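You operate a simulated robot arm through the tools that you are given. There is no shell and no other tool. Be economical: measure what you need, move in short steps, check, and stop when the job is done.

The job below is to be done with a simulated robot arm. You get a single attempt, and the scene is never put back.

Task
Start the skid pump and run line C at 20 L/min.
Fine: main switch on; open the inlet valve and valve C before you press start; the pump must not trip; leave the other valves, the fill button and the levers alone.

It is judged by the outcome, as a careful person would: the job done as asked, and still so three seconds after it is handed in. It fails if anything else is knocked over, pushed out of place, dropped, spilled or broken.

Robot
A 7-joint arm with a two-finger parallel gripper, fixed in place. Base frame: the origin is at the foot of the arm, x ahead of it, y to its left, z up. Readings come in mm, rad, newtons and seconds.
With the tool pointing down near the work surface it reaches from about 100 to 380 mm from the base axis. Its first joint turns from -2.007 to 2.007 rad. Payload 3.91 kg.
Tool frame: the origin (TCP) lies between the finger pads and is the grasp point; the fingertips stand 30 mm ahead of it; z points along the fingers, y is the line along which they close. Largest opening 110 mm; finger width 20, thickness 10; the body of the gripper, 48 by 112 mm, starts 55 mm behind the TCP.
Orientation is that of the tool frame in the base frame, as a unit quaternion [w, x, y, z]. With the fingers straight down and closing along the base's y, the tool's x points along the base's -x, its y along +y and its z along -z.

Tools
- The arm moves only by the tool send_rows. Its argument "plan" is a list of rows, each a list of 7 numbers: the turn, a rotation vector about the tool's x, y, z in rad, then the shift along the tool's x, y, z in cm, then the finger opening in cm, from 0 to 11. In form: [[rx, ry, rz, tx, ty, tz, hand], ...]. A call has 1 to 10 rows; each row shifts and turns the commanded pose from where the row before left it, along the tool's axes as they then stand. Rows are played at 5 a second. More than 50 mm and 0.15 rad between two rows, or a gripper value outside its range, and nothing of the call is played. A pose out of reach is approached as far as the arm can. The call stops where the force on the tool passes 40 N (or 10 N more than at its start, if that is more) or the arm is blocked; 0.2 s more then pass. Each finger travels about 108 mm/s and halts on what it meets, pressing with about 28 N; the grip force reading is that of the motor and also rises with nothing between the fingers. The clock runs only during rows and for 0.2 s after the last one: add rows that do not move to give the fingers time. It gives the time, the measured TCP pose, the force on the tool (base axes), the opening and the grip force at its end, in the units of the frame above (readings bear some noise), with the torque about the TCP (base axes, N m) and any sound that the robot's microphone picked up.
- Cameras (640 x 400 px; columns grow to the right, rows downward): "scene" is fixed at [220.9, -500.1, 1857.5]; the picture's right is [0.89, -0.46, 0.00], its down [-0.33, -0.64, -0.69] and it looks along [0.32, 0.61, -0.72] (base axes); focal length 214 px, centre (320, 200). "wrist" rides on the gripper at [72, 17, -103] in the tool frame; the picture's right is [-0.23, 0.97, 0.00], its down [-0.76, -0.18, -0.62] and it looks along [-0.61, -0.14, 0.78] (tool axes); focal length 222 px, centre (320, 200). There is no depth. A picture from a camera that has moved, and an enlarged one, comes with that camera's place and axes in the base frame and with its lens.
- camera(camera): a new picture of that camera. The clock stands still meanwhile.
- lift_body(by): slides the trunk up (or, below 0, down) by that many mm; the arm rides with it, the base frame stays. It gives what a move gives, with no picture.
- enlarge(camera, box): a new picture of the part [left, top, right, bottom] of that camera's present view, enlarged. The clock stands still meanwhile.
- finish_job(): hands the job in; it is judged then, once.

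Go step by step. Nothing tells you positions but the pictures and the camera data: compare them with the known pose of the tool, close in by small moves and look again before you grip or let go. The budget is 120 turns and 68 pictures, counting those below and the enlarged ones. Unless the task says otherwise, let go and move clear before handing in, and close with one line.

The tools are called after "Request:" as a command line: name --pt "numbers of a row" for each row, then --argument value for the rest, lists and objects as JSON in quotes. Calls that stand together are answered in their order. send_rows: Moves the arm, as the interface text tells. Its arguments: {"type":"object","properties":{"plan":{"type":"array","items":{"type":"array","items":{"type":"number"}}}},"required":["plan"]} The other tools are called the same way: lift_body (by) slides the trunk up or down; camera (camera) takes a picture; enlarge (camera, box) takes an enlarged picture of a part of a camera's view; finish_job () hands the job in.

At the start:

```text
t: 0.0
ee_pos: [372.8, -142.2, 1625.3]
tool_rot: [0.0, 0.0, 1.0, 0.0]
contact_force: [-0.1, -0.1, 0.2]
wrist_torque: [0.01, 0.04, -0.01]
opening: 109.9
grasp_force: 0.1
trunk travel left (down, up): [-925.0, 65.0]
```

scene: 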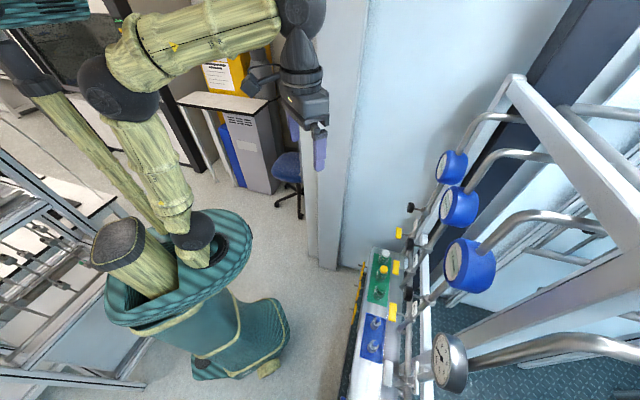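
wrist: 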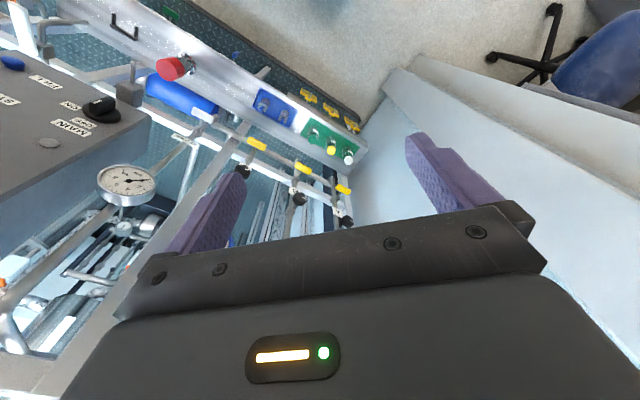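

I see a skid with a panel, gauges and valves ahead and to the right of the arm. I'll enlarge the views to read the labels.

Request:
enlarge --camera "scene" --box '[340, 220, 480, 400]'

Request:
enlarge --camera "wrist" --box '[0, 0, 200, 220]'

Request:
enlarge --camera "wrist" --box '[180, 60, 380, 240]'

Request:
enlarge --camera "scene" --box '[400, 120, 520, 300]'

```text
2.22 times, centred on (410, 310) of scene
camera zoom: at [220.9, -500.1, 1857.5], right [0.89, -0.46, 0.0], down [-0.33, -0.64, -0.69], along [0.32, 0.61, -0.72], focal length 477 px, centre (120, -44)
```

zoom: 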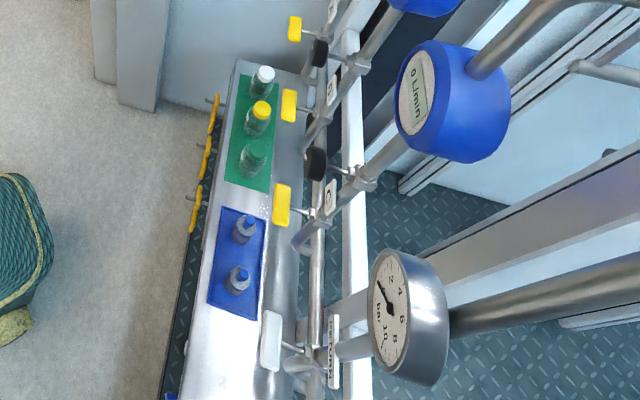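

```text
1.82 times, centred on (100, 110) of wrist
camera zoom: at [298.9, -125.2, 1729.1], right [0.23, 0.97, 0.0], down [0.76, -0.18, 0.62], along [0.61, -0.14, -0.78], focal length 404 px, centre (720, 364)
```

zoom: 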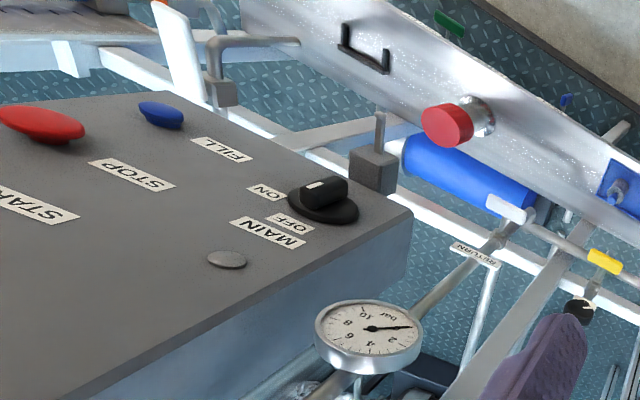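

```text
2.22 times, centred on (280, 150) of wrist
camera zoom: at [298.9, -125.2, 1729.1], right [0.23, 0.97, 0.0], down [0.76, -0.18, 0.62], along [0.61, -0.14, -0.78], focal length 494 px, centre (409, 311)
```

zoom: 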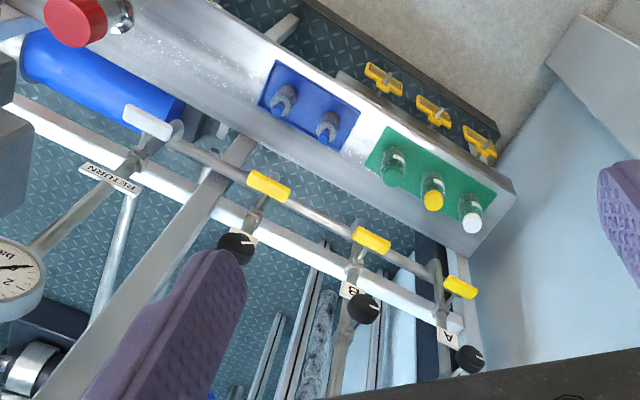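

```text
2.22 times, centred on (460, 210) of scene
camera zoom: at [220.9, -500.1, 1857.5], right [0.89, -0.46, 0.0], down [-0.33, -0.64, -0.69], along [0.32, 0.61, -0.72], focal length 477 px, centre (9, 178)
```

zoom: 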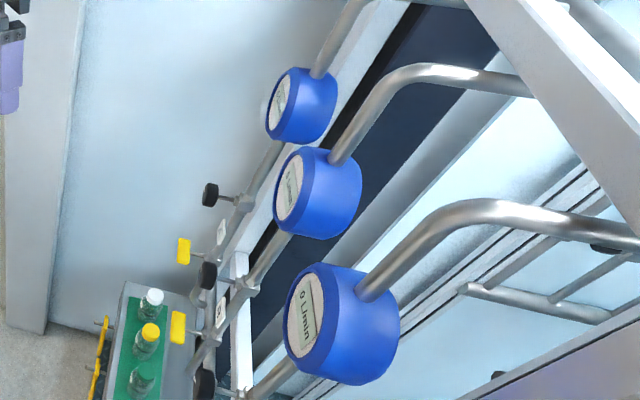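

The skid runs diagonally in front of the robot, with the valve C handle near (566,-408,1018) and the control box off to -y. I'll turn the wrist toward the skid and take a better look.

Request:
send_rows --pt "0 0 0.13 0 -3 0 11" --pt "0 0 0.13 0 -3 0 11" --pt "0 0 0.13 0 -3 0 11" --pt "0 0 0.13 0 -3 0 11" --pt "0 0 0.13 0 -3 0 11" --pt "0 0 0.135 0 -3 0 11"

Request:
camera --camera "wrist"

Request:
camera --camera "scene"

```text
t: 1.4
ee_pos: [315.4, -312.8, 1624.7]
tool_rot: [0.001, 0.384, 0.923, 0.0]
contact_force: [0.2, -0.1, 0.3]
wrist_torque: [0.02, -0.01, 0.0]
opening: 109.9
grasp_force: 0.0
trunk travel left (down, up): [-925.0, 65.0]
```

```text
61 pictures are left
camera wrist: at [274.8, -247.6, 1729.7], right [0.85, 0.53, 0.0], down [0.41, -0.67, 0.62], along [0.33, -0.53, -0.78], focal length 222 px, centre (320, 200)
```

wrist: 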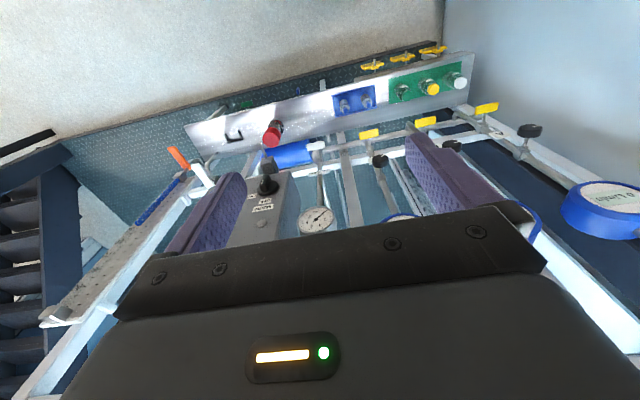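

```text
60 pictures are left
```

scene: 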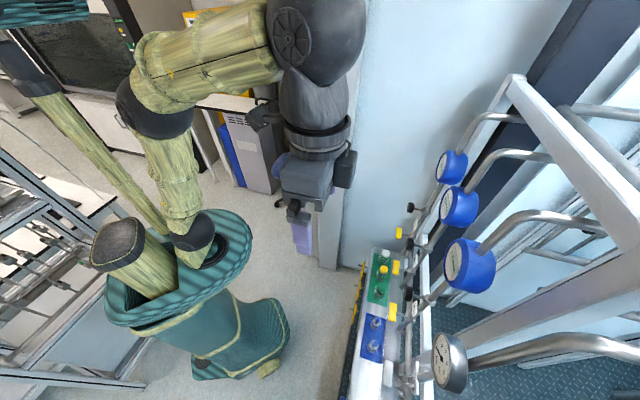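

The inlet valve is probably among the orange, blue and white items at the left. I'll zoom in there.

Request:
enlarge --camera "wrist" --box '[120, 110, 340, 250]'

Request:
enlarge --camera "wrist" --box '[300, 40, 520, 180]'

```text
2.86 times, centred on (230, 180) of wrist
camera zoom: at [274.8, -247.6, 1729.7], right [0.85, 0.53, 0.0], down [0.41, -0.67, 0.62], along [0.33, -0.53, -0.78], focal length 635 px, centre (577, 257)
```

zoom: 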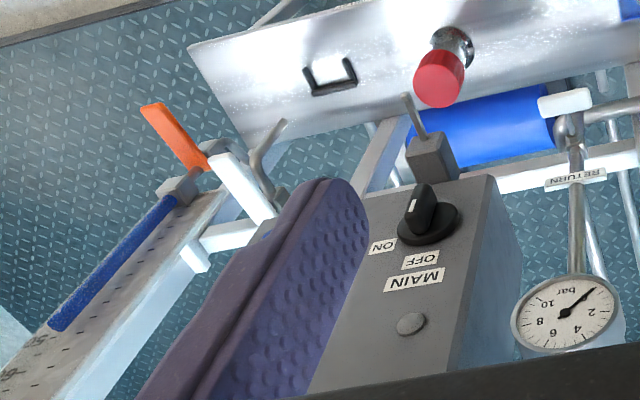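

```text
2.86 times, centred on (410, 110) of wrist
camera zoom: at [274.8, -247.6, 1729.7], right [0.85, 0.53, 0.0], down [0.41, -0.67, 0.62], along [0.33, -0.53, -0.78], focal length 635 px, centre (63, 457)
```

zoom: 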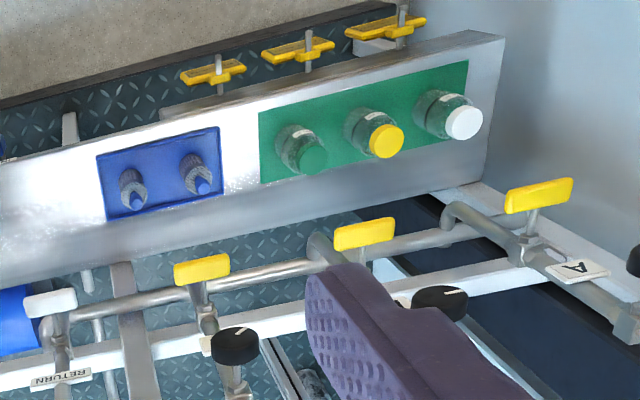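

The main switch is around (337,-636,1206). I'll slide the wrist along the skid toward the control box to see the rest.

Request:
send_rows --pt "0 0 0 0 -4 0 11" --pt "0 0 0 0 -4 0 11" --pt "0 0 0 0 -4 0 11" --pt "0 0 0 0 -4 0 11" --pt "0 0 0 0 -4 0 11" --pt "0 0 0 0 -4 0 11"

Request:
camera --camera "wrist"

```text
t: 2.8
ee_pos: [133.8, -483.2, 1623.9]
tool_rot: [-0.001, 0.389, 0.921, -0.002]
contact_force: [3.2, 0.4, 0.9]
wrist_torque: [-0.01, 0.24, 0.03]
opening: 110.1
grasp_force: 0.1
trunk travel left (down, up): [-925.0, 65.0]
```

```text
57 pictures are left
camera wrist: at [94.7, -418.9, 1727.8], right [0.86, 0.52, 0.0], down [0.41, -0.67, 0.62], along [0.32, -0.54, -0.78], focal length 222 px, centre (320, 200)
```

wrist: 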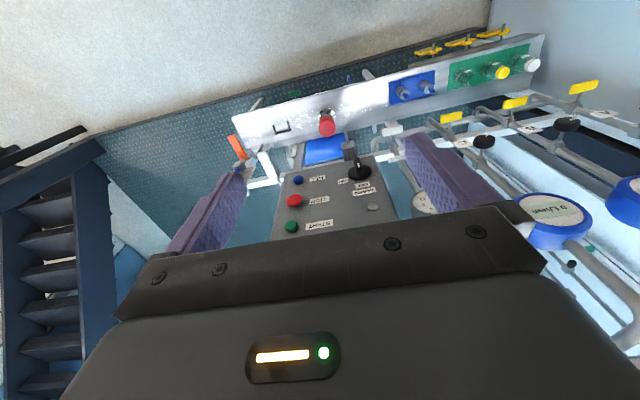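

Request:
enlarge --camera "wrist" --box '[220, 90, 420, 245]'

Request:
enlarge --camera "wrist" --box '[400, 20, 640, 170]'

```text
2.58 times, centred on (320, 168) of wrist
camera zoom: at [94.7, -418.9, 1727.8], right [0.86, 0.52, 0.0], down [0.41, -0.67, 0.62], along [0.32, -0.54, -0.78], focal length 573 px, centre (320, 284)
```

zoom: 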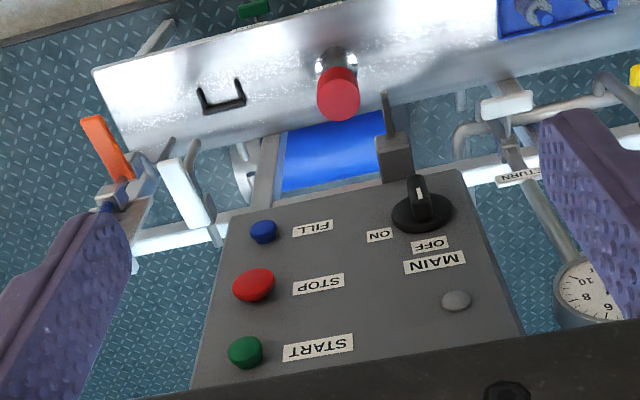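

```text
2.67 times, centred on (520, 95) of wrist
camera zoom: at [94.7, -418.9, 1727.8], right [0.86, 0.52, 0.0], down [0.41, -0.67, 0.62], along [0.32, -0.54, -0.78], focal length 592 px, centre (-213, 480)
```

zoom: 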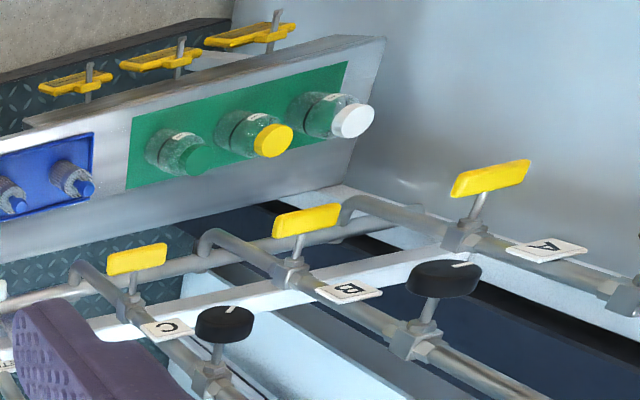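

Labels read correctly from the robot's side: START green, STOP red, FILL blue, MAIN switch currently OFF. I'll lower the trunk for a closer look and to find the inlet valve.

Request:
lift_body --by -250

Request:
camera --camera "wrist"

Request:
enlarge --camera "wrist" --box '[140, 60, 380, 240]'

```text
t: 5.4
ee_pos: [146.9, -480.0, 1373.4]
tool_rot: [0.002, 0.382, 0.924, -0.001]
contact_force: [0.5, 1.2, 0.4]
wrist_torque: [-0.01, -0.01, -0.02]
opening: 109.9
grasp_force: 0.0
trunk travel left (down, up): [-675.0, 315.0]
```

```text
54 pictures are left
camera wrist: at [105.7, -415.2, 1478.2], right [0.85, 0.53, 0.0], down [0.41, -0.66, 0.63], along [0.33, -0.53, -0.78], focal length 222 px, centre (320, 200)
```

wrist: 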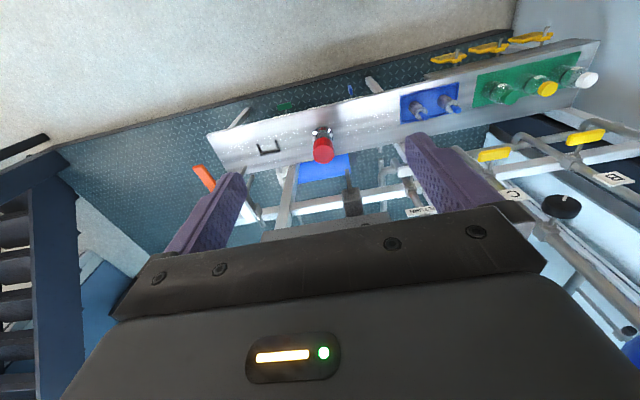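

```text
2.22 times, centred on (260, 150) of wrist
camera zoom: at [105.7, -415.2, 1478.2], right [0.85, 0.53, 0.0], down [0.41, -0.66, 0.63], along [0.33, -0.53, -0.78], focal length 494 px, centre (453, 311)
```

zoom: 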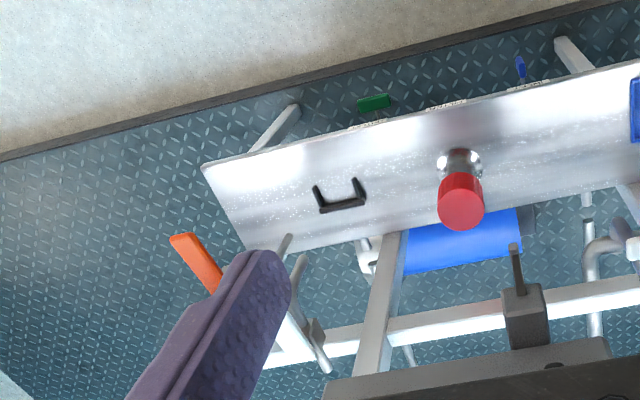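

The "panel" is really a low shelf with bottles, and below it on the robot side are labelled handles (green, blue, yellow). I'll lower the trunk and tilt the camera for a more frontal look.

Request:
send_rows --pt "0 -0.13 0 0 0 0 11" --pt "0 -0.13 0 0 0 0 11" --pt "0 -0.13 0 0 0 0 11" --pt "0 -0.13 0 0 0 0 11"

Request:
lift_body --by -150

Request:
camera --camera "wrist"

```text
t: 6.4
ee_pos: [145.7, -479.3, 1374.7]
tool_rot: [0.24, 0.369, 0.892, -0.101]
contact_force: [0.2, 1.2, 0.5]
wrist_torque: [0.0, 0.02, -0.01]
opening: 110.0
grasp_force: 0.1
trunk travel left (down, up): [-675.0, 315.0]
```

```text
t: 8.1
ee_pos: [145.7, -479.8, 1224.6]
tool_rot: [0.238, 0.37, 0.892, -0.101]
contact_force: [0.3, -0.3, -0.3]
wrist_torque: [0.02, 0.0, 0.02]
opening: 109.8
grasp_force: 0.1
trunk travel left (down, up): [-525.0, 465.0]
```

```text
52 pictures are left
camera wrist: at [76.2, -385.9, 1278.7], right [0.83, 0.55, 0.11], down [0.12, -0.37, 0.92], along [0.55, -0.75, -0.37], focal length 222 px, centre (320, 200)
```

wrist: 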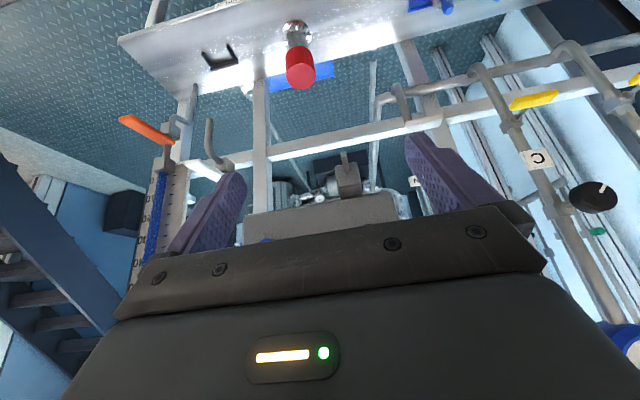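

Request:
enlarge --camera "wrist" --box '[90, 60, 350, 240]'

Request:
enlarge --camera "wrist" --box '[380, 0, 640, 240]'

```text
2.22 times, centred on (220, 150) of wrist
camera zoom: at [76.2, -385.9, 1278.7], right [0.83, 0.55, 0.11], down [0.12, -0.37, 0.92], along [0.55, -0.75, -0.37], focal length 494 px, centre (542, 311)
```

zoom: 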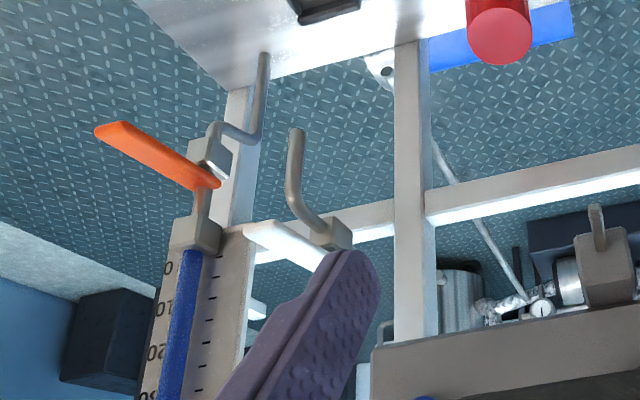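

```text
1.67 times, centred on (510, 120) of wrist
camera zoom: at [76.2, -385.9, 1278.7], right [0.83, 0.55, 0.11], down [0.12, -0.37, 0.92], along [0.55, -0.75, -0.37], focal length 370 px, centre (3, 333)
```

zoom: 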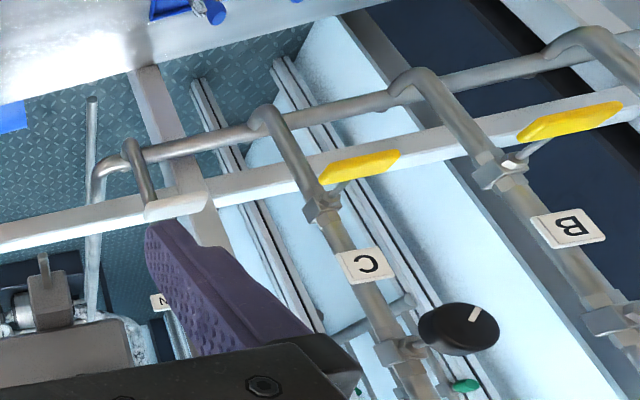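

Triangulation shows the rack and control box are vertical and face the robot: START (218,-750,1388), MAIN (337,-636,1206), handle C at 1018, knob C at 1196. I'll point the tool horizontally at the rack and roll the camera to the top.

Request:
send_rows --pt "0 -0.14 0 0 0 0 11" --pt "0 -0.14 0 0 0 0 11" --pt "0 -0.14 0 0 0 0 11" --pt "0 -0.14 0 0 0 0 11" --pt "0 -0.14 0 0 0 0 11" --pt "0 -0.14 0 0 0 0 11" --pt "0 -0.14 0 0 0 0 11" --pt "0 -0.07 0 0 0 0 11"

Request:
send_rows --pt "0 0 0.14 0 0 0 11" --pt "0 0 0.14 0 0 0 11" --pt "0 0 0.14 0 0 0 11" --pt "0 0 0.14 0 0 0 11" --pt "0 0 0.14 0 0 0 11" --pt "0 0 0.14 0 0 0 11" --pt "0 0 0.14 0 0 0 11" --pt "0 0 0.14 0 0 0 11" --pt "0 0 0.14 0 0 0 11" --pt "0 0 0.14 0 0 0 11"

Request:
camera --camera "wrist"

Request:
camera --camera "scene"

```text
t: 9.9
ee_pos: [145.3, -480.1, 1224.6]
tool_rot: [0.654, 0.269, 0.653, -0.272]
contact_force: [0.6, -1.2, -0.5]
wrist_torque: [-0.02, -0.03, 0.0]
opening: 110.0
grasp_force: 0.1
trunk travel left (down, up): [-525.0, 465.0]
```

```text
t: 12.1
ee_pos: [146.7, -479.2, 1224.4]
tool_rot: [0.674, 0.627, 0.325, 0.216]
contact_force: [0.6, 0.4, 0.6]
wrist_torque: [-0.03, -0.01, 0.0]
opening: 109.9
grasp_force: 0.1
trunk travel left (down, up): [-525.0, 465.0]
```

```text
49 pictures are left
camera wrist: at [124.7, -353.2, 1229.3], right [-0.04, -0.04, 1.0], down [-0.99, -0.11, -0.05], along [0.11, -0.99, -0.03], focal length 222 px, centre (320, 200)
```

wrist: 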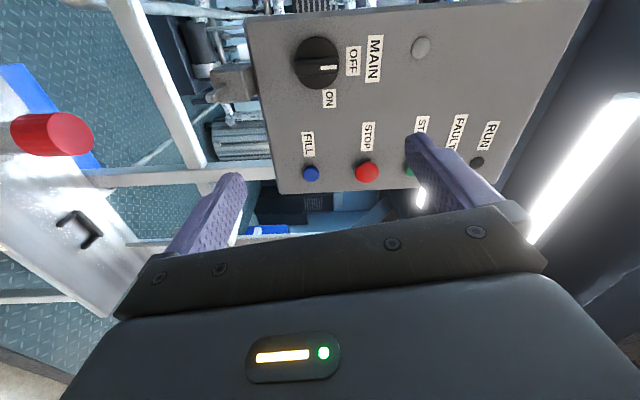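

```text
48 pictures are left
```

scene: 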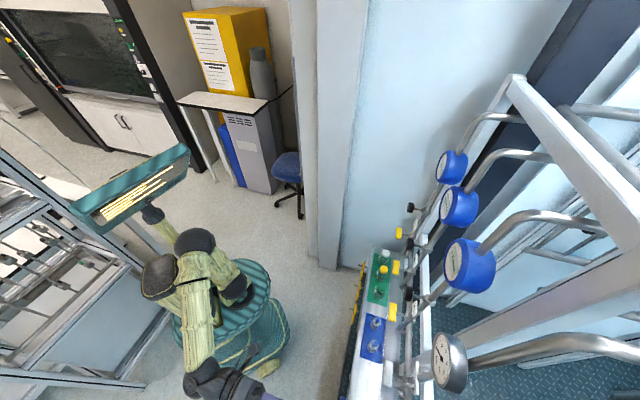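

The tool is now facing the box; MAIN points OFF, ON is clockwise to the right, and FAULT/RUN lamps sit above START. I'll keep rolling to put the camera on top and look for the inlet valve.

Request:
send_rows --pt "0 0 0.14 0 0 0 11" --pt "0 0 0.14 0 0 0 11" --pt "0 0 0.14 0 0 0 11" --pt "0 0 0.14 0 0 0 11" --pt "0 0 0.14 0 0 0 11" --pt "0 0 0.14 0 0 0 11" --pt "0 0 0.14 0 0 0 11" --pt "0 0 0.14 0 0 0 11" --pt "0 0 0.14 0 0 0 11" --pt "0 0 0.14 0 0 0 11"

Request:
send_rows --pt "0 0 0.14 0 0 0 11" --pt "0 0 0.14 0 0 0 11" --pt "0 0 0.06 0 0 0 11" --pt "0 0 0 0 0 0 11"

Request:
camera --camera "wrist"

```text
t: 14.3
ee_pos: [146.5, -480.0, 1222.8]
tool_rot: [0.378, 0.689, -0.155, 0.599]
contact_force: [0.8, 0.2, -0.7]
wrist_torque: [-0.04, 0.02, 0.01]
opening: 109.8
grasp_force: 0.1
trunk travel left (down, up): [-525.0, 465.0]
```

```text
t: 15.3
ee_pos: [145.5, -479.7, 1223.5]
tool_rot: [0.272, 0.653, -0.269, 0.654]
contact_force: [0.5, 0.3, -0.7]
wrist_torque: [-0.01, 0.0, -0.02]
opening: 109.8
grasp_force: 0.0
trunk travel left (down, up): [-525.0, 465.0]
```

```text
47 pictures are left
camera wrist: at [60.1, -417.2, 1297.6], right [-0.69, -0.69, -0.22], down [-0.32, 0.56, -0.76], along [0.65, -0.45, -0.61], focal length 222 px, centre (320, 200)
```

wrist: 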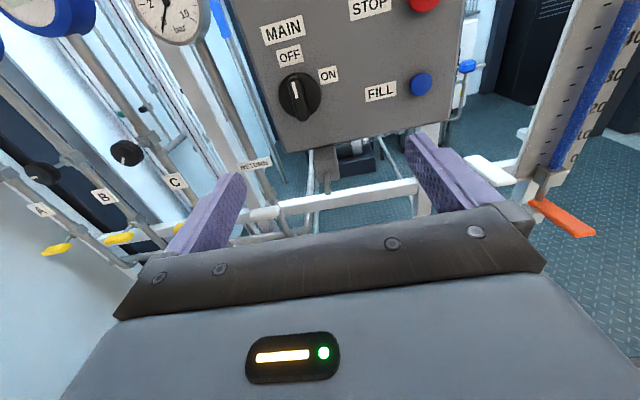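

Now I have a natural upright view from the robot's side. I'll zoom to the right side for the inlet valve label.

Request:
enlarge --camera "wrist" --box '[400, 40, 640, 240]'

```text
2.00 times, centred on (520, 140) of wrist
camera zoom: at [60.1, -417.2, 1297.6], right [-0.69, -0.69, -0.22], down [-0.32, 0.56, -0.76], along [0.65, -0.45, -0.61], focal length 444 px, centre (-80, 320)
```

zoom: 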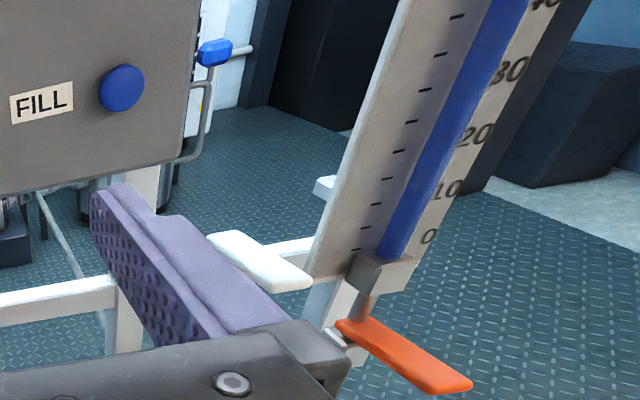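

Request:
send_rows --pt "-0.14 0 0 0 0 0 11" --pt "-0.14 0 0 0 0 0 11" --pt "-0.14 0 0 0 0 0 11" --pt "-0.14 0 0 0 0 0 11"

Request:
camera --camera "wrist"

```text
t: 16.3
ee_pos: [145.2, -476.0, 1229.1]
tool_rot: [0.43, 0.561, -0.422, 0.567]
contact_force: [-0.9, -0.3, -0.2]
wrist_torque: [0.0, 0.02, 0.01]
opening: 110.1
grasp_force: 0.1
out of reach, approached as far as the arm can: row 4
trunk travel left (down, up): [-525.0, 465.0]
```

```text
45 pictures are left
camera wrist: at [99.7, -379.8, 1301.3], right [-0.94, -0.27, -0.22], down [0.0, 0.64, -0.77], along [0.35, -0.72, -0.6], focal length 222 px, centre (320, 200)
```

wrist: 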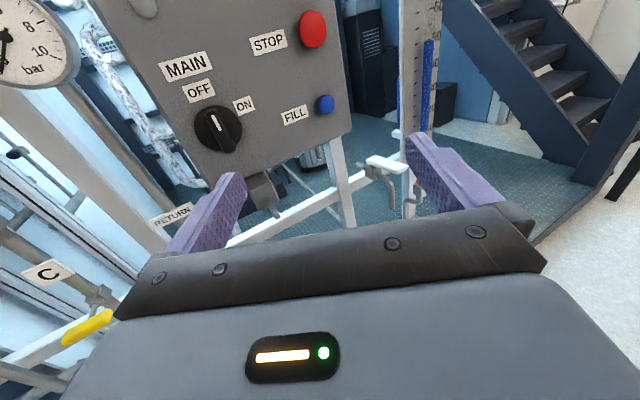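

Request:
enlarge --camera "wrist" --box '[320, 90, 480, 230]'

Request:
enlarge --camera "wrist" --box '[0, 200, 160, 350]'

```text
2.86 times, centred on (400, 160) of wrist
camera zoom: at [99.7, -379.8, 1301.3], right [-0.94, -0.27, -0.22], down [0.0, 0.64, -0.77], along [0.35, -0.72, -0.6], focal length 635 px, centre (91, 314)
```

zoom: 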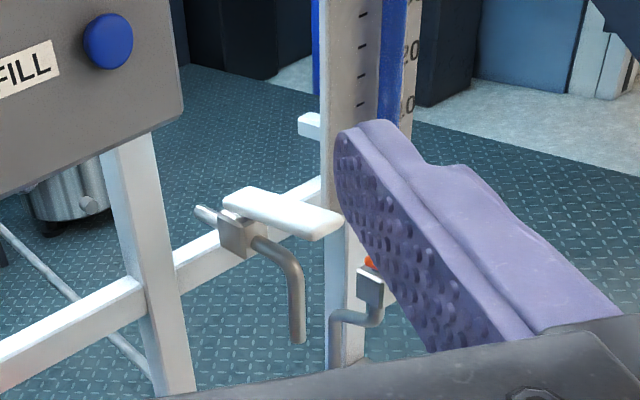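

```text
2.67 times, centred on (80, 275) of wrist
camera zoom: at [99.7, -379.8, 1301.3], right [-0.94, -0.27, -0.22], down [0.0, 0.64, -0.77], along [0.35, -0.72, -0.6], focal length 592 px, centre (960, 0)
```

zoom: 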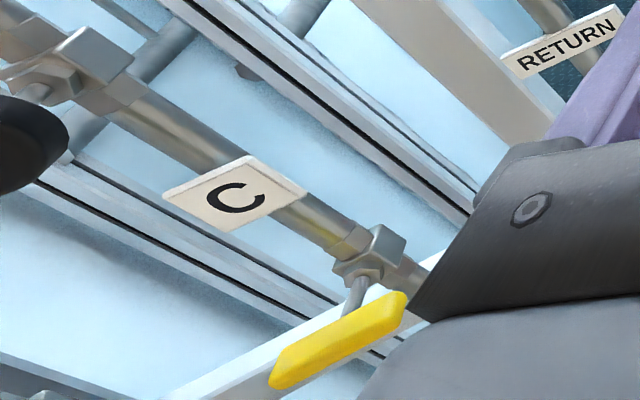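

The white-handled item by the level tube looks like a small drain tap rather than an inlet. Labelled handles sit under the shelf, so I'll straighten, back off and go lower to look at those.

Request:
send_rows --pt "0.14 0 0 0 0 -1.5 11" --pt "0.14 0 0 0 0 -1.5 11" --pt "0.14 0 0 0 0 -2 11" --pt "0.14 0 0 0 0 -2 11"

Request:
lift_body --by -300

Request:
camera --camera "wrist"

```text
t: 17.3
ee_pos: [111.9, -416.1, 1228.5]
tool_rot: [0.257, 0.658, -0.249, 0.662]
contact_force: [-0.3, 0.0, 0.1]
wrist_torque: [0.02, 0.0, 0.0]
opening: 110.0
grasp_force: 0.1
trunk travel left (down, up): [-525.0, 465.0]
```

```text
t: 20.3
ee_pos: [112.2, -416.4, 928.2]
tool_rot: [0.258, 0.658, -0.249, 0.662]
contact_force: [0.0, -0.1, -0.3]
wrist_torque: [-0.04, -0.02, -0.02]
opening: 110.0
grasp_force: 0.0
trunk travel left (down, up): [-225.0, 765.0]
```

```text
42 pictures are left
camera wrist: at [23.4, -358.1, 1000.7], right [-0.65, -0.73, -0.22], down [-0.34, 0.54, -0.77], along [0.68, -0.43, -0.6], focal length 222 px, centre (320, 200)
```

wrist: 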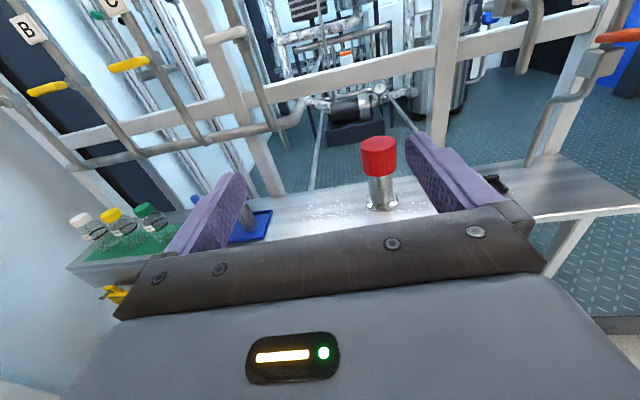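

Request:
lift_body --by -220

Request:
camera --camera "wrist"

```text
t: 22.7
ee_pos: [113.0, -417.4, 705.7]
tool_rot: [0.259, 0.659, -0.25, 0.661]
contact_force: [-0.6, -0.6, 0.0]
wrist_torque: [-0.02, 0.02, 0.02]
opening: 109.9
grasp_force: 0.2
trunk travel left (down, up): [-5.0, 985.0]
```

```text
41 pictures are left
camera wrist: at [25.0, -358.4, 779.6], right [-0.65, -0.73, -0.22], down [-0.34, 0.54, -0.77], along [0.67, -0.43, -0.6], focal length 222 px, centre (320, 200)
```

wrist: 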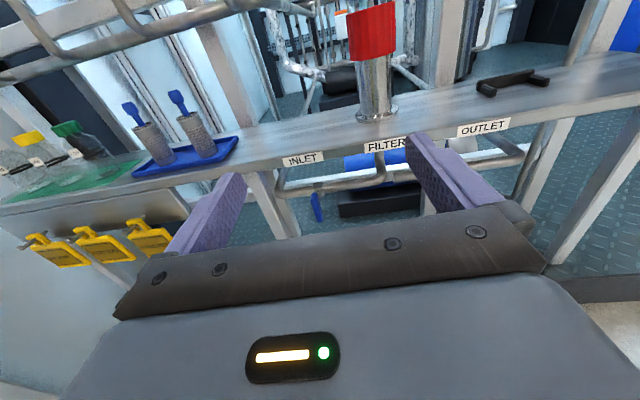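

The shelf edge carries labels INLET, FILTER, OUTLET; the blue handle beneath INLET is the inlet valve. I'll zoom in.

Request:
enlarge --camera "wrist" --box '[230, 120, 430, 245]'

Request:
enlarge --camera "wrist" --box '[430, 60, 640, 240]'

```text
3.20 times, centred on (330, 182) of wrist
camera zoom: at [25.0, -358.4, 779.6], right [-0.65, -0.73, -0.22], down [-0.34, 0.54, -0.77], along [0.67, -0.43, -0.6], focal length 711 px, centre (288, 256)
```

zoom: 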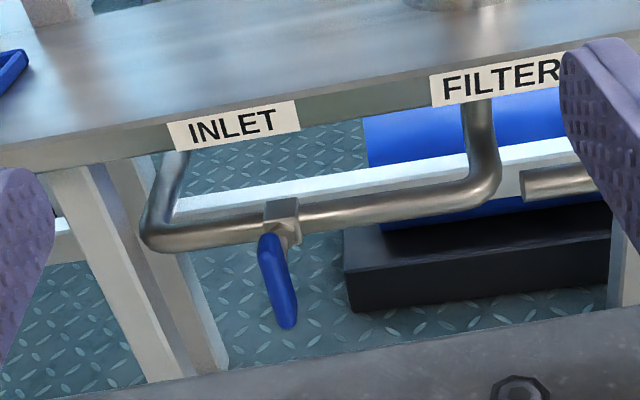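

```text
2.22 times, centred on (535, 150) of wrist
camera zoom: at [25.0, -358.4, 779.6], right [-0.65, -0.73, -0.22], down [-0.34, 0.54, -0.77], along [0.67, -0.43, -0.6], focal length 494 px, centre (-158, 311)
```

zoom: 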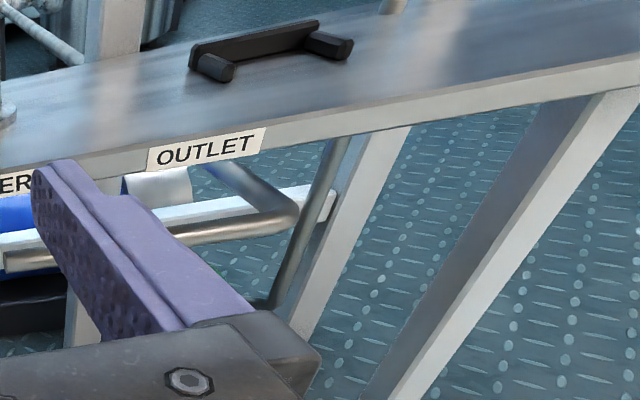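

The inlet's blue handle hangs down (across its horizontal pipe, so closed) near (324,-537,499). I'll square up, shift left and go down towards it, still standing off.

Request:
send_rows --pt "-0.055 0 0 0 0 0 11" --pt "0 0 0 -3 -1.3 0 11" --pt "0 0 0 -3 -1.3 0 11" --pt "0 0 0 -3 -1.3 0 11" --pt "0 0 0 -3 -1.3 0 11" --pt "0 0 0 -3 -1.3 0 11" --pt "0 0 0 0 0 0 11"

Request:
camera --camera "wrist"

```text
t: 24.3
ee_pos: [156.9, -384.5, 564.5]
tool_rot: [0.277, 0.65, -0.267, 0.655]
contact_force: [0.0, -0.3, -0.6]
wrist_torque: [-0.02, -0.03, 0.0]
opening: 109.7
grasp_force: 0.3
out of reach, approached as far as the arm can: row 6
trunk travel left (down, up): [-5.0, 985.0]
```

```text
38 pictures are left
camera wrist: at [70.6, -321.0, 636.7], right [-0.69, -0.69, -0.22], down [-0.31, 0.56, -0.77], along [0.65, -0.46, -0.6], focal length 222 px, centre (320, 200)
```

wrist: 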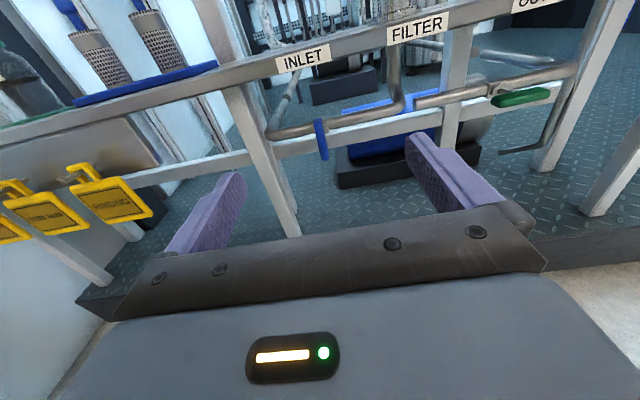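

The outlet's green handle lies along its pipe (open), so the inlet must be turned from vertical to horizontal. Zooming to compare pivots.

Request:
enlarge --camera "wrist" --box '[250, 40, 410, 180]'

Request:
enlarge --camera "wrist" --box '[440, 40, 600, 160]'

```text
2.86 times, centred on (330, 110) of wrist
camera zoom: at [70.6, -321.0, 636.7], right [-0.69, -0.69, -0.22], down [-0.31, 0.56, -0.77], along [0.65, -0.46, -0.6], focal length 635 px, centre (291, 457)
```

zoom: 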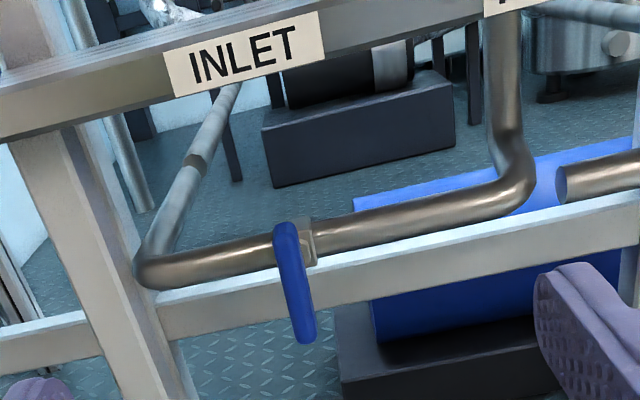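

```text
3.33 times, centred on (520, 100) of wrist
camera zoom: at [70.6, -321.0, 636.7], right [-0.69, -0.69, -0.22], down [-0.31, 0.56, -0.77], along [0.65, -0.46, -0.6], focal length 740 px, centre (-347, 533)
```

zoom: 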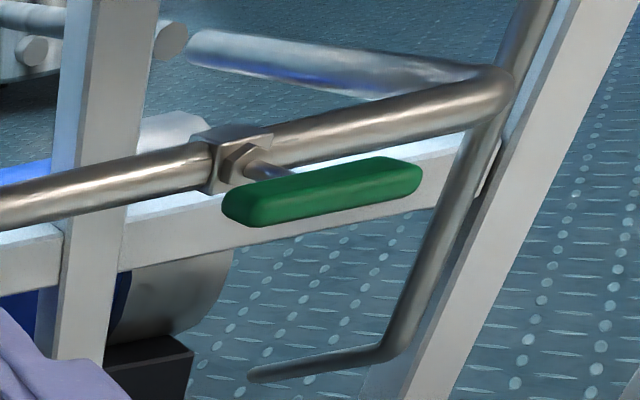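

Both are T-handles pivoted at the middle; the inlet handle's centre is about (324,-536,500). I'll advance to a standoff and then try to descend to its height.

Request:
send_rows --pt "0 0 0 0 -0.6 3.5 11" --pt "0 0 0 0 -0.6 3.5 11" --pt "0 0 0 0 0 3 11" --pt "0 0 0 -2 0 0 8" --pt "0 0 0 -2 0 0 6" --pt "0 0 0 -2 0 0 6" --pt "0 0 0 0 0 0 6"

Request:
camera --camera "wrist"

```text
t: 25.9
ee_pos: [235.1, -447.9, 503.9]
tool_rot: [0.276, 0.651, -0.268, 0.655]
contact_force: [0.8, 0.2, 0.0]
wrist_torque: [0.0, 0.03, 0.0]
opening: 60.1
grasp_force: 0.1
trunk travel left (down, up): [-5.0, 985.0]
```

```text
35 pictures are left
camera wrist: at [149.4, -384.4, 577.0], right [-0.69, -0.69, -0.22], down [-0.31, 0.56, -0.77], along [0.65, -0.46, -0.6], focal length 222 px, centre (320, 200)
```

wrist: 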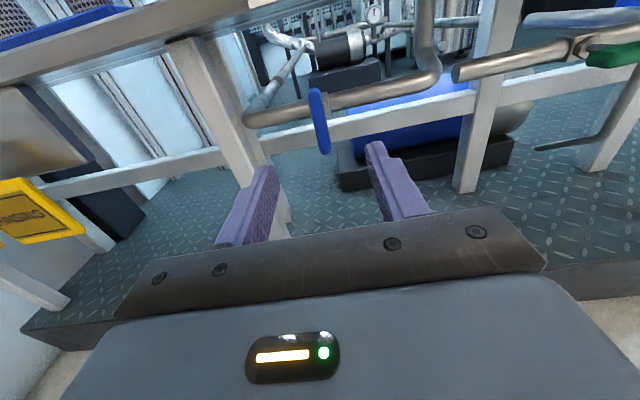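

Aligned with the inlet handle. Advancing 11 cm so the fingers straddle it.

Request:
send_rows --pt "0 0 0 0 0 3 6" --pt "0 0 0 0 0 3 6" --pt "0 0 0 0 0 2.5 6" --pt "0 0 0 0 0 2.5 6" --pt "0 0 0 0 0 0 6"

Request:
camera --camera "wrist"

```text
t: 27.1
ee_pos: [312.5, -525.6, 506.1]
tool_rot: [0.276, 0.651, -0.268, 0.655]
contact_force: [-0.4, -0.5, -0.1]
wrist_torque: [0.0, -0.03, 0.04]
opening: 60.0
grasp_force: 0.0
trunk travel left (down, up): [-5.0, 985.0]
```

```text
34 pictures are left
camera wrist: at [226.6, -462.5, 578.8], right [-0.69, -0.69, -0.22], down [-0.31, 0.56, -0.77], along [0.65, -0.46, -0.6], focal length 222 px, centre (320, 200)
```

wrist: 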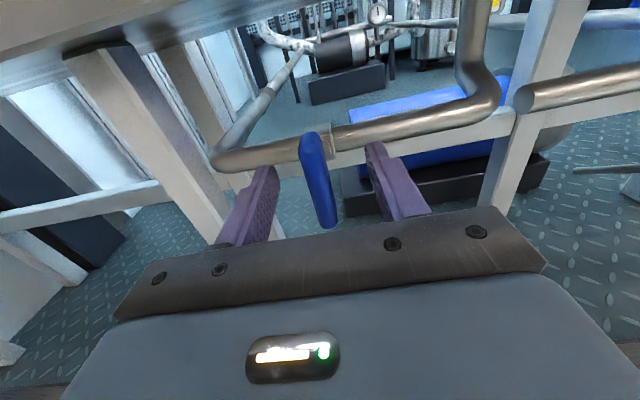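

Handle sits between the fingers. I'll lower 4 mm and close on it.

Request:
send_rows --pt "0 0 0 -0.4 0 0.3 6" --pt "0 0 0 0 0 0 4" --pt "0 0 0 0 0 0 2" --pt "0 0 0 0 0 0 0" --pt "0 0 0 0 0 0 0"

```text
t: 28.3
ee_pos: [315.4, -527.2, 501.8]
tool_rot: [0.275, 0.651, -0.267, 0.655]
contact_force: [3.9, 7.4, -0.1]
wrist_torque: [-0.27, -0.3, 0.4]
opening: 12.9
grasp_force: 45.0
trunk travel left (down, up): [-5.0, 985.0]
```

Gripped (13 mm thick). Trying a small counter-clockwise turn and watching the torque.

Request:
send_rows --pt "0 0 -0.08 0 -0.1 0 0" --pt "0 0 -0.08 0 0 0 0" --pt "0 0 -0.08 0 0 0 0"

```text
t: 29.1
ee_pos: [315.0, -526.0, 502.4]
tool_rot: [0.353, 0.678, -0.186, 0.617]
contact_force: [8.1, -0.7, -0.4]
wrist_torque: [-0.67, -0.7, 1.17]
opening: 12.8
grasp_force: 45.3
trunk travel left (down, up): [-5.0, 985.0]
```

Request:
camera --camera "wrist"

```text
33 pictures are left
camera wrist: at [242.7, -450.9, 576.6], right [-0.71, -0.71, 0.02], down [-0.45, 0.42, -0.79], along [0.55, -0.57, -0.61], focal length 222 px, centre (320, 200)
```

wrist: 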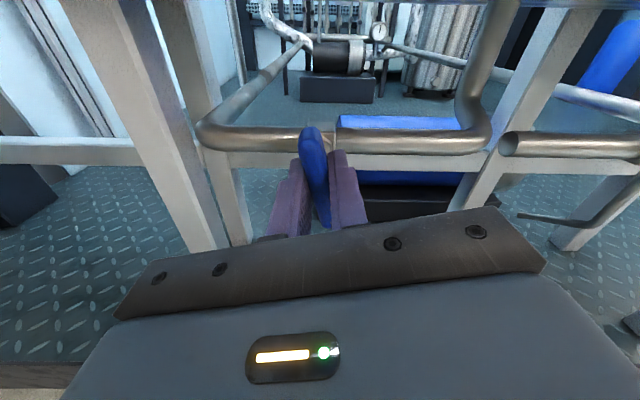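

Request:
send_rows --pt "0 0 -0.1 0 0 0 0" --pt "0 0 -0.1 0 0 0 0" --pt "0 0 -0.1 0 0 0 0" --pt "0 0 -0.1 0 0 0 0"

Request:
camera --camera "wrist"

```text
t: 30.1
ee_pos: [316.7, -526.4, 501.1]
tool_rot: [0.468, 0.702, -0.048, 0.535]
contact_force: [7.2, 6.0, 0.4]
wrist_torque: [-0.27, -0.29, 1.63]
opening: 13.0
grasp_force: 44.9
trunk travel left (down, up): [-5.0, 985.0]
```

```text
32 pictures are left
camera wrist: at [263.7, -430.1, 569.8], right [-0.65, -0.64, 0.41], down [-0.66, 0.21, -0.72], along [0.38, -0.74, -0.56], focal length 222 px, centre (320, 200)
```

wrist: 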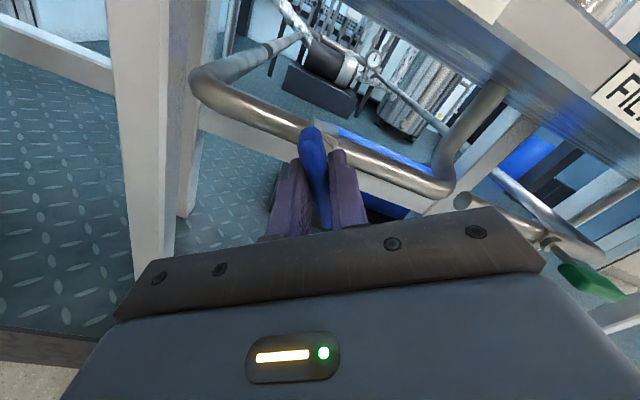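

The handle is turning with the gripper. Continuing to 90°.

Request:
send_rows --pt "0 0 -0.1 0 0 0 0" --pt "0 0 -0.1 0 0 0 0" --pt "0 0 -0.1 0 0 0 0" --pt "0 0 -0.1 0 0 0 0" --pt "0 0 -0.1 0 0 0 0" --pt "0 0 -0.1 0 0 0 0" --pt "0 0 -0.1 0 0 0 0" --pt "0 0 -0.1 0 0 0 0" --pt "0 0 -0.1 0 0 0 0" --pt "0 0 -0.05 0 0 0 0"

Request:
camera --camera "wrist"

```text
t: 32.3
ee_pos: [317.1, -526.1, 499.5]
tool_rot: [0.659, 0.648, 0.279, 0.262]
contact_force: [7.8, 27.1, -16.7]
wrist_torque: [1.2, -0.23, 0.66]
opening: 13.4
grasp_force: 44.8
trunk travel left (down, up): [-5.0, 985.0]
```

```text
31 pictures are left
camera wrist: at [294.4, -400.5, 515.4], right [-0.14, -0.14, 0.98], down [-0.98, -0.1, -0.16], along [0.12, -0.99, -0.12], focal length 222 px, centre (320, 200)
```

wrist: 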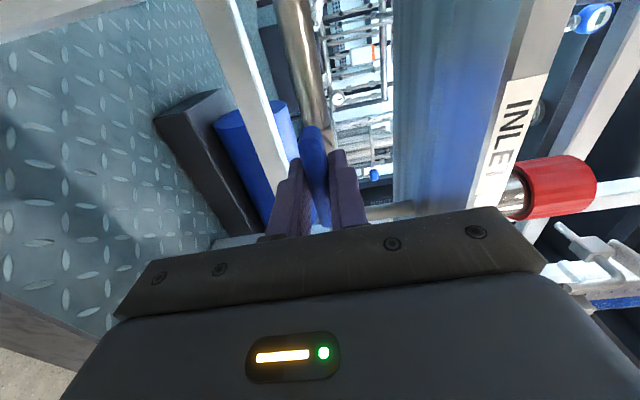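

The handle is now along the pipe and torque is rising at the stop: inlet open. Releasing and backing out.

Request:
send_rows --pt "0 0 0 0 0 0 2" --pt "0 0 0 0 0 0 5" --pt "0 0 0 0 0 0 6" --pt "0 0 0 0 0 -3 6" --pt "0 0 0 0 0 -3 6" --pt "0 0 0 0 0 -3 6" --pt "0 0 0 0 0 -3 6" --pt "0 0 0 0 0 -3 6"

Request:
camera --camera "wrist"

```text
t: 34.1
ee_pos: [209.3, -419.4, 501.0]
tool_rot: [0.66, 0.647, 0.279, 0.261]
contact_force: [0.4, 0.2, -0.2]
wrist_torque: [-0.01, 0.02, 0.03]
opening: 59.8
grasp_force: 0.0
trunk travel left (down, up): [-5.0, 985.0]
```

```text
30 pictures are left
camera wrist: at [186.8, -293.9, 514.8], right [-0.15, -0.13, 0.98], down [-0.98, -0.1, -0.16], along [0.12, -0.99, -0.12], focal length 222 px, centre (320, 200)
```

wrist: 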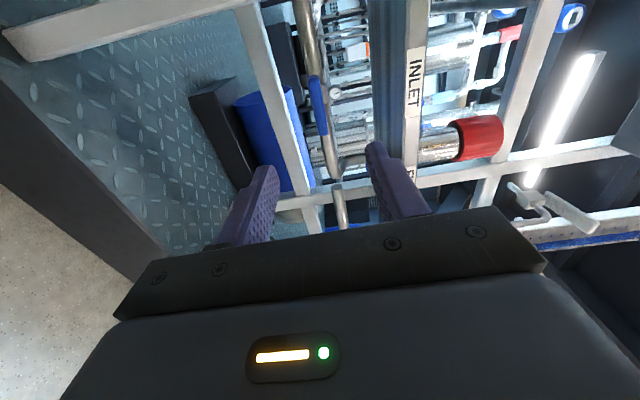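

Inlet handle lies along its pipe. Now to valve C at about (566,-408,1018): raise the trunk, then slide left and up with the fingers closing vertically.

Request:
lift_body --by 420

Request:
send_rows --pt "0 0 0 3.5 1 0 6" --pt "0 0 0 3.5 1 0 6" --pt "0 0 0 3.5 1.5 0 6" --pt "0 0 0 3.5 1.5 0 6" --pt "0 0 0 3.5 1.5 0 6" --pt "0 0 0 3.5 1.5 0 6" --pt "0 0 0 3 1 0 6" --pt "0 0 0 2 1 0 6" --pt "0 0 0 0 0 0 6"

Request:
camera --camera "wrist"

```text
refused: 420 is not a number from -400 to 400
```

```text
t: 36.1
ee_pos: [330.1, -350.9, 571.2]
tool_rot: [0.66, 0.646, 0.279, 0.264]
contact_force: [0.7, -0.2, 0.8]
wrist_torque: [-0.01, -0.02, -0.01]
opening: 59.8
grasp_force: 0.0
out of reach, approached as far as the arm can: row 1, 2, 3, 4, 5, 6, 7, 8
trunk travel left (down, up): [-5.0, 985.0]
```

```text
29 pictures are left
camera wrist: at [307.9, -223.5, 586.0], right [-0.15, -0.13, 0.98], down [-0.98, -0.1, -0.16], along [0.12, -0.99, -0.12], focal length 222 px, centre (320, 200)
```

wrist: 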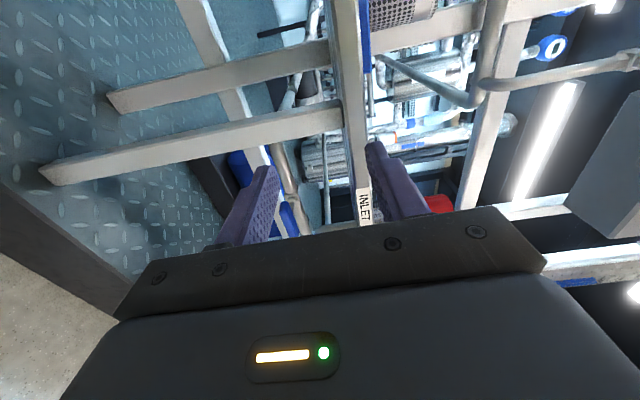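

The lift was refused (limit 400) and the sideways move stopped short without contact. Lifting by 400 from here, where the way up is clear.

Request:
lift_body --by 400

Request:
send_rows --pt "0 0 0 3 1 0 6" --pt "0 0 0 3 1 0 6" --pt "0 0 0 3 1 0 6" --pt "0 0 0 3 1 0 6" --pt "0 0 0 1 0.5 0 6" --pt "0 0 0 0 0 0 6"

Request:
camera --camera "wrist"

```text
t: 39.9
ee_pos: [330.4, -350.0, 972.0]
tool_rot: [0.66, 0.646, 0.279, 0.263]
contact_force: [-0.3, -1.2, -0.2]
wrist_torque: [0.0, 0.01, -0.02]
opening: 59.8
grasp_force: 0.0
trunk travel left (down, up): [-405.0, 585.0]
```

```text
t: 41.3
ee_pos: [330.0, -348.2, 971.0]
tool_rot: [0.66, 0.646, 0.279, 0.263]
contact_force: [0.1, -0.3, -0.7]
wrist_torque: [-0.02, -0.01, -0.01]
opening: 60.0
grasp_force: 0.0
out of reach, approached as far as the arm can: row 1, 2, 3, 4, 5
trunk travel left (down, up): [-405.0, 585.0]
```

```text
28 pictures are left
camera wrist: at [307.8, -223.5, 986.0], right [-0.15, -0.13, 0.98], down [-0.98, -0.1, -0.16], along [0.12, -0.99, -0.12], focal length 222 px, centre (320, 200)
```

wrist: 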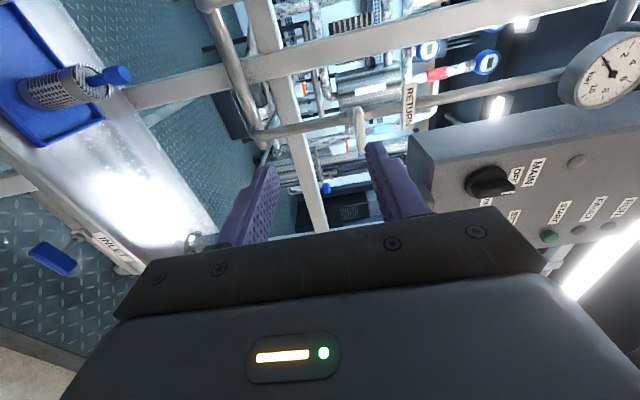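

The arm can't slide left with this wrist roll. The inlet handle projects exactly as horizontal, good. I'll roll the wrist back and retry moving left.

Request:
send_rows --pt "0 0 -0.14 0 0 0 6" --pt "0 0 -0.14 0 0 0 6" --pt "0 0 -0.14 0 0 0 6" --pt "0 0 -0.14 0 0 0 6" --pt "0 0 -0.14 0 0 0 6" --pt "0 0 -0.14 0 0 0 6" --pt "0 0 -0.14 0 0 0 6" --pt "0 0 -0.14 0 0 0 6" --pt "0 0 -0.14 0 0 0 6" --pt "0 0 -0.14 0 0 0 6"

Request:
send_rows --pt "0 0 -0.14 0 0 0 6" --pt "0 0 0 0 3 0 6" --pt "0 0 0 0 3 0 6" --pt "0 0 0 0 3 0 6" --pt "0 0 0 0 0 0 6"

```text
t: 43.5
ee_pos: [329.3, -349.0, 970.7]
tool_rot: [0.673, 0.314, 0.63, -0.226]
contact_force: [0.0, -0.5, 0.6]
wrist_torque: [-0.01, 0.01, 0.01]
opening: 59.8
grasp_force: 0.2
trunk travel left (down, up): [-405.0, 585.0]
```

```text
t: 44.7
ee_pos: [330.1, -349.8, 970.9]
tool_rot: [0.657, 0.269, 0.65, -0.27]
contact_force: [0.7, 0.5, 0.5]
wrist_torque: [0.0, -0.01, -0.04]
opening: 60.1
grasp_force: 0.0
out of reach, approached as far as the arm can: row 2, 3, 4
trunk travel left (down, up): [-405.0, 585.0]
```

The limit looks like a minimum wrist radius, so I'll go forward first, then left.

Request:
send_rows --pt "0 0 0 0 0 2.5 6" --pt "0 0 0 0 0 2.5 6" --pt "0 0 0 0 3 1.5 6" --pt "0 0 0 0 3 0 6" --pt "0 0 0 0 3 0 6" --pt "0 0 0 0 3 0 6" --pt "0 0 0 0 0 0 6"

Request:
camera --camera "wrist"

```text
t: 46.3
ee_pos: [461.6, -309.3, 973.3]
tool_rot: [0.657, 0.27, 0.65, -0.271]
contact_force: [0.1, 0.8, 0.3]
wrist_torque: [-0.02, 0.03, -0.04]
opening: 60.1
grasp_force: 0.2
trunk travel left (down, up): [-405.0, 585.0]
```

```text
27 pictures are left
camera wrist: at [400.0, -224.8, 901.1], right [0.68, 0.69, 0.23], down [-0.57, 0.32, 0.75], along [0.45, -0.65, 0.61], focal length 222 px, centre (320, 200)
```

wrist: 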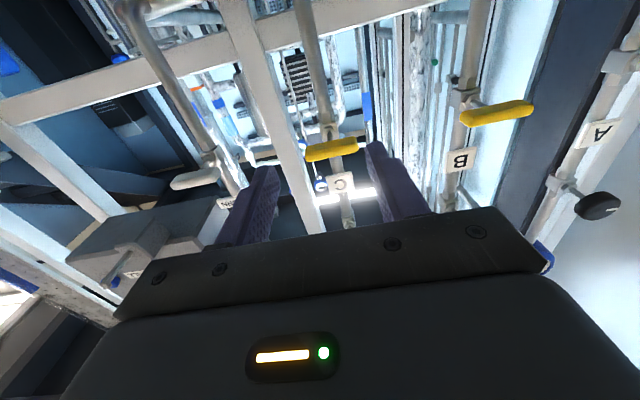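

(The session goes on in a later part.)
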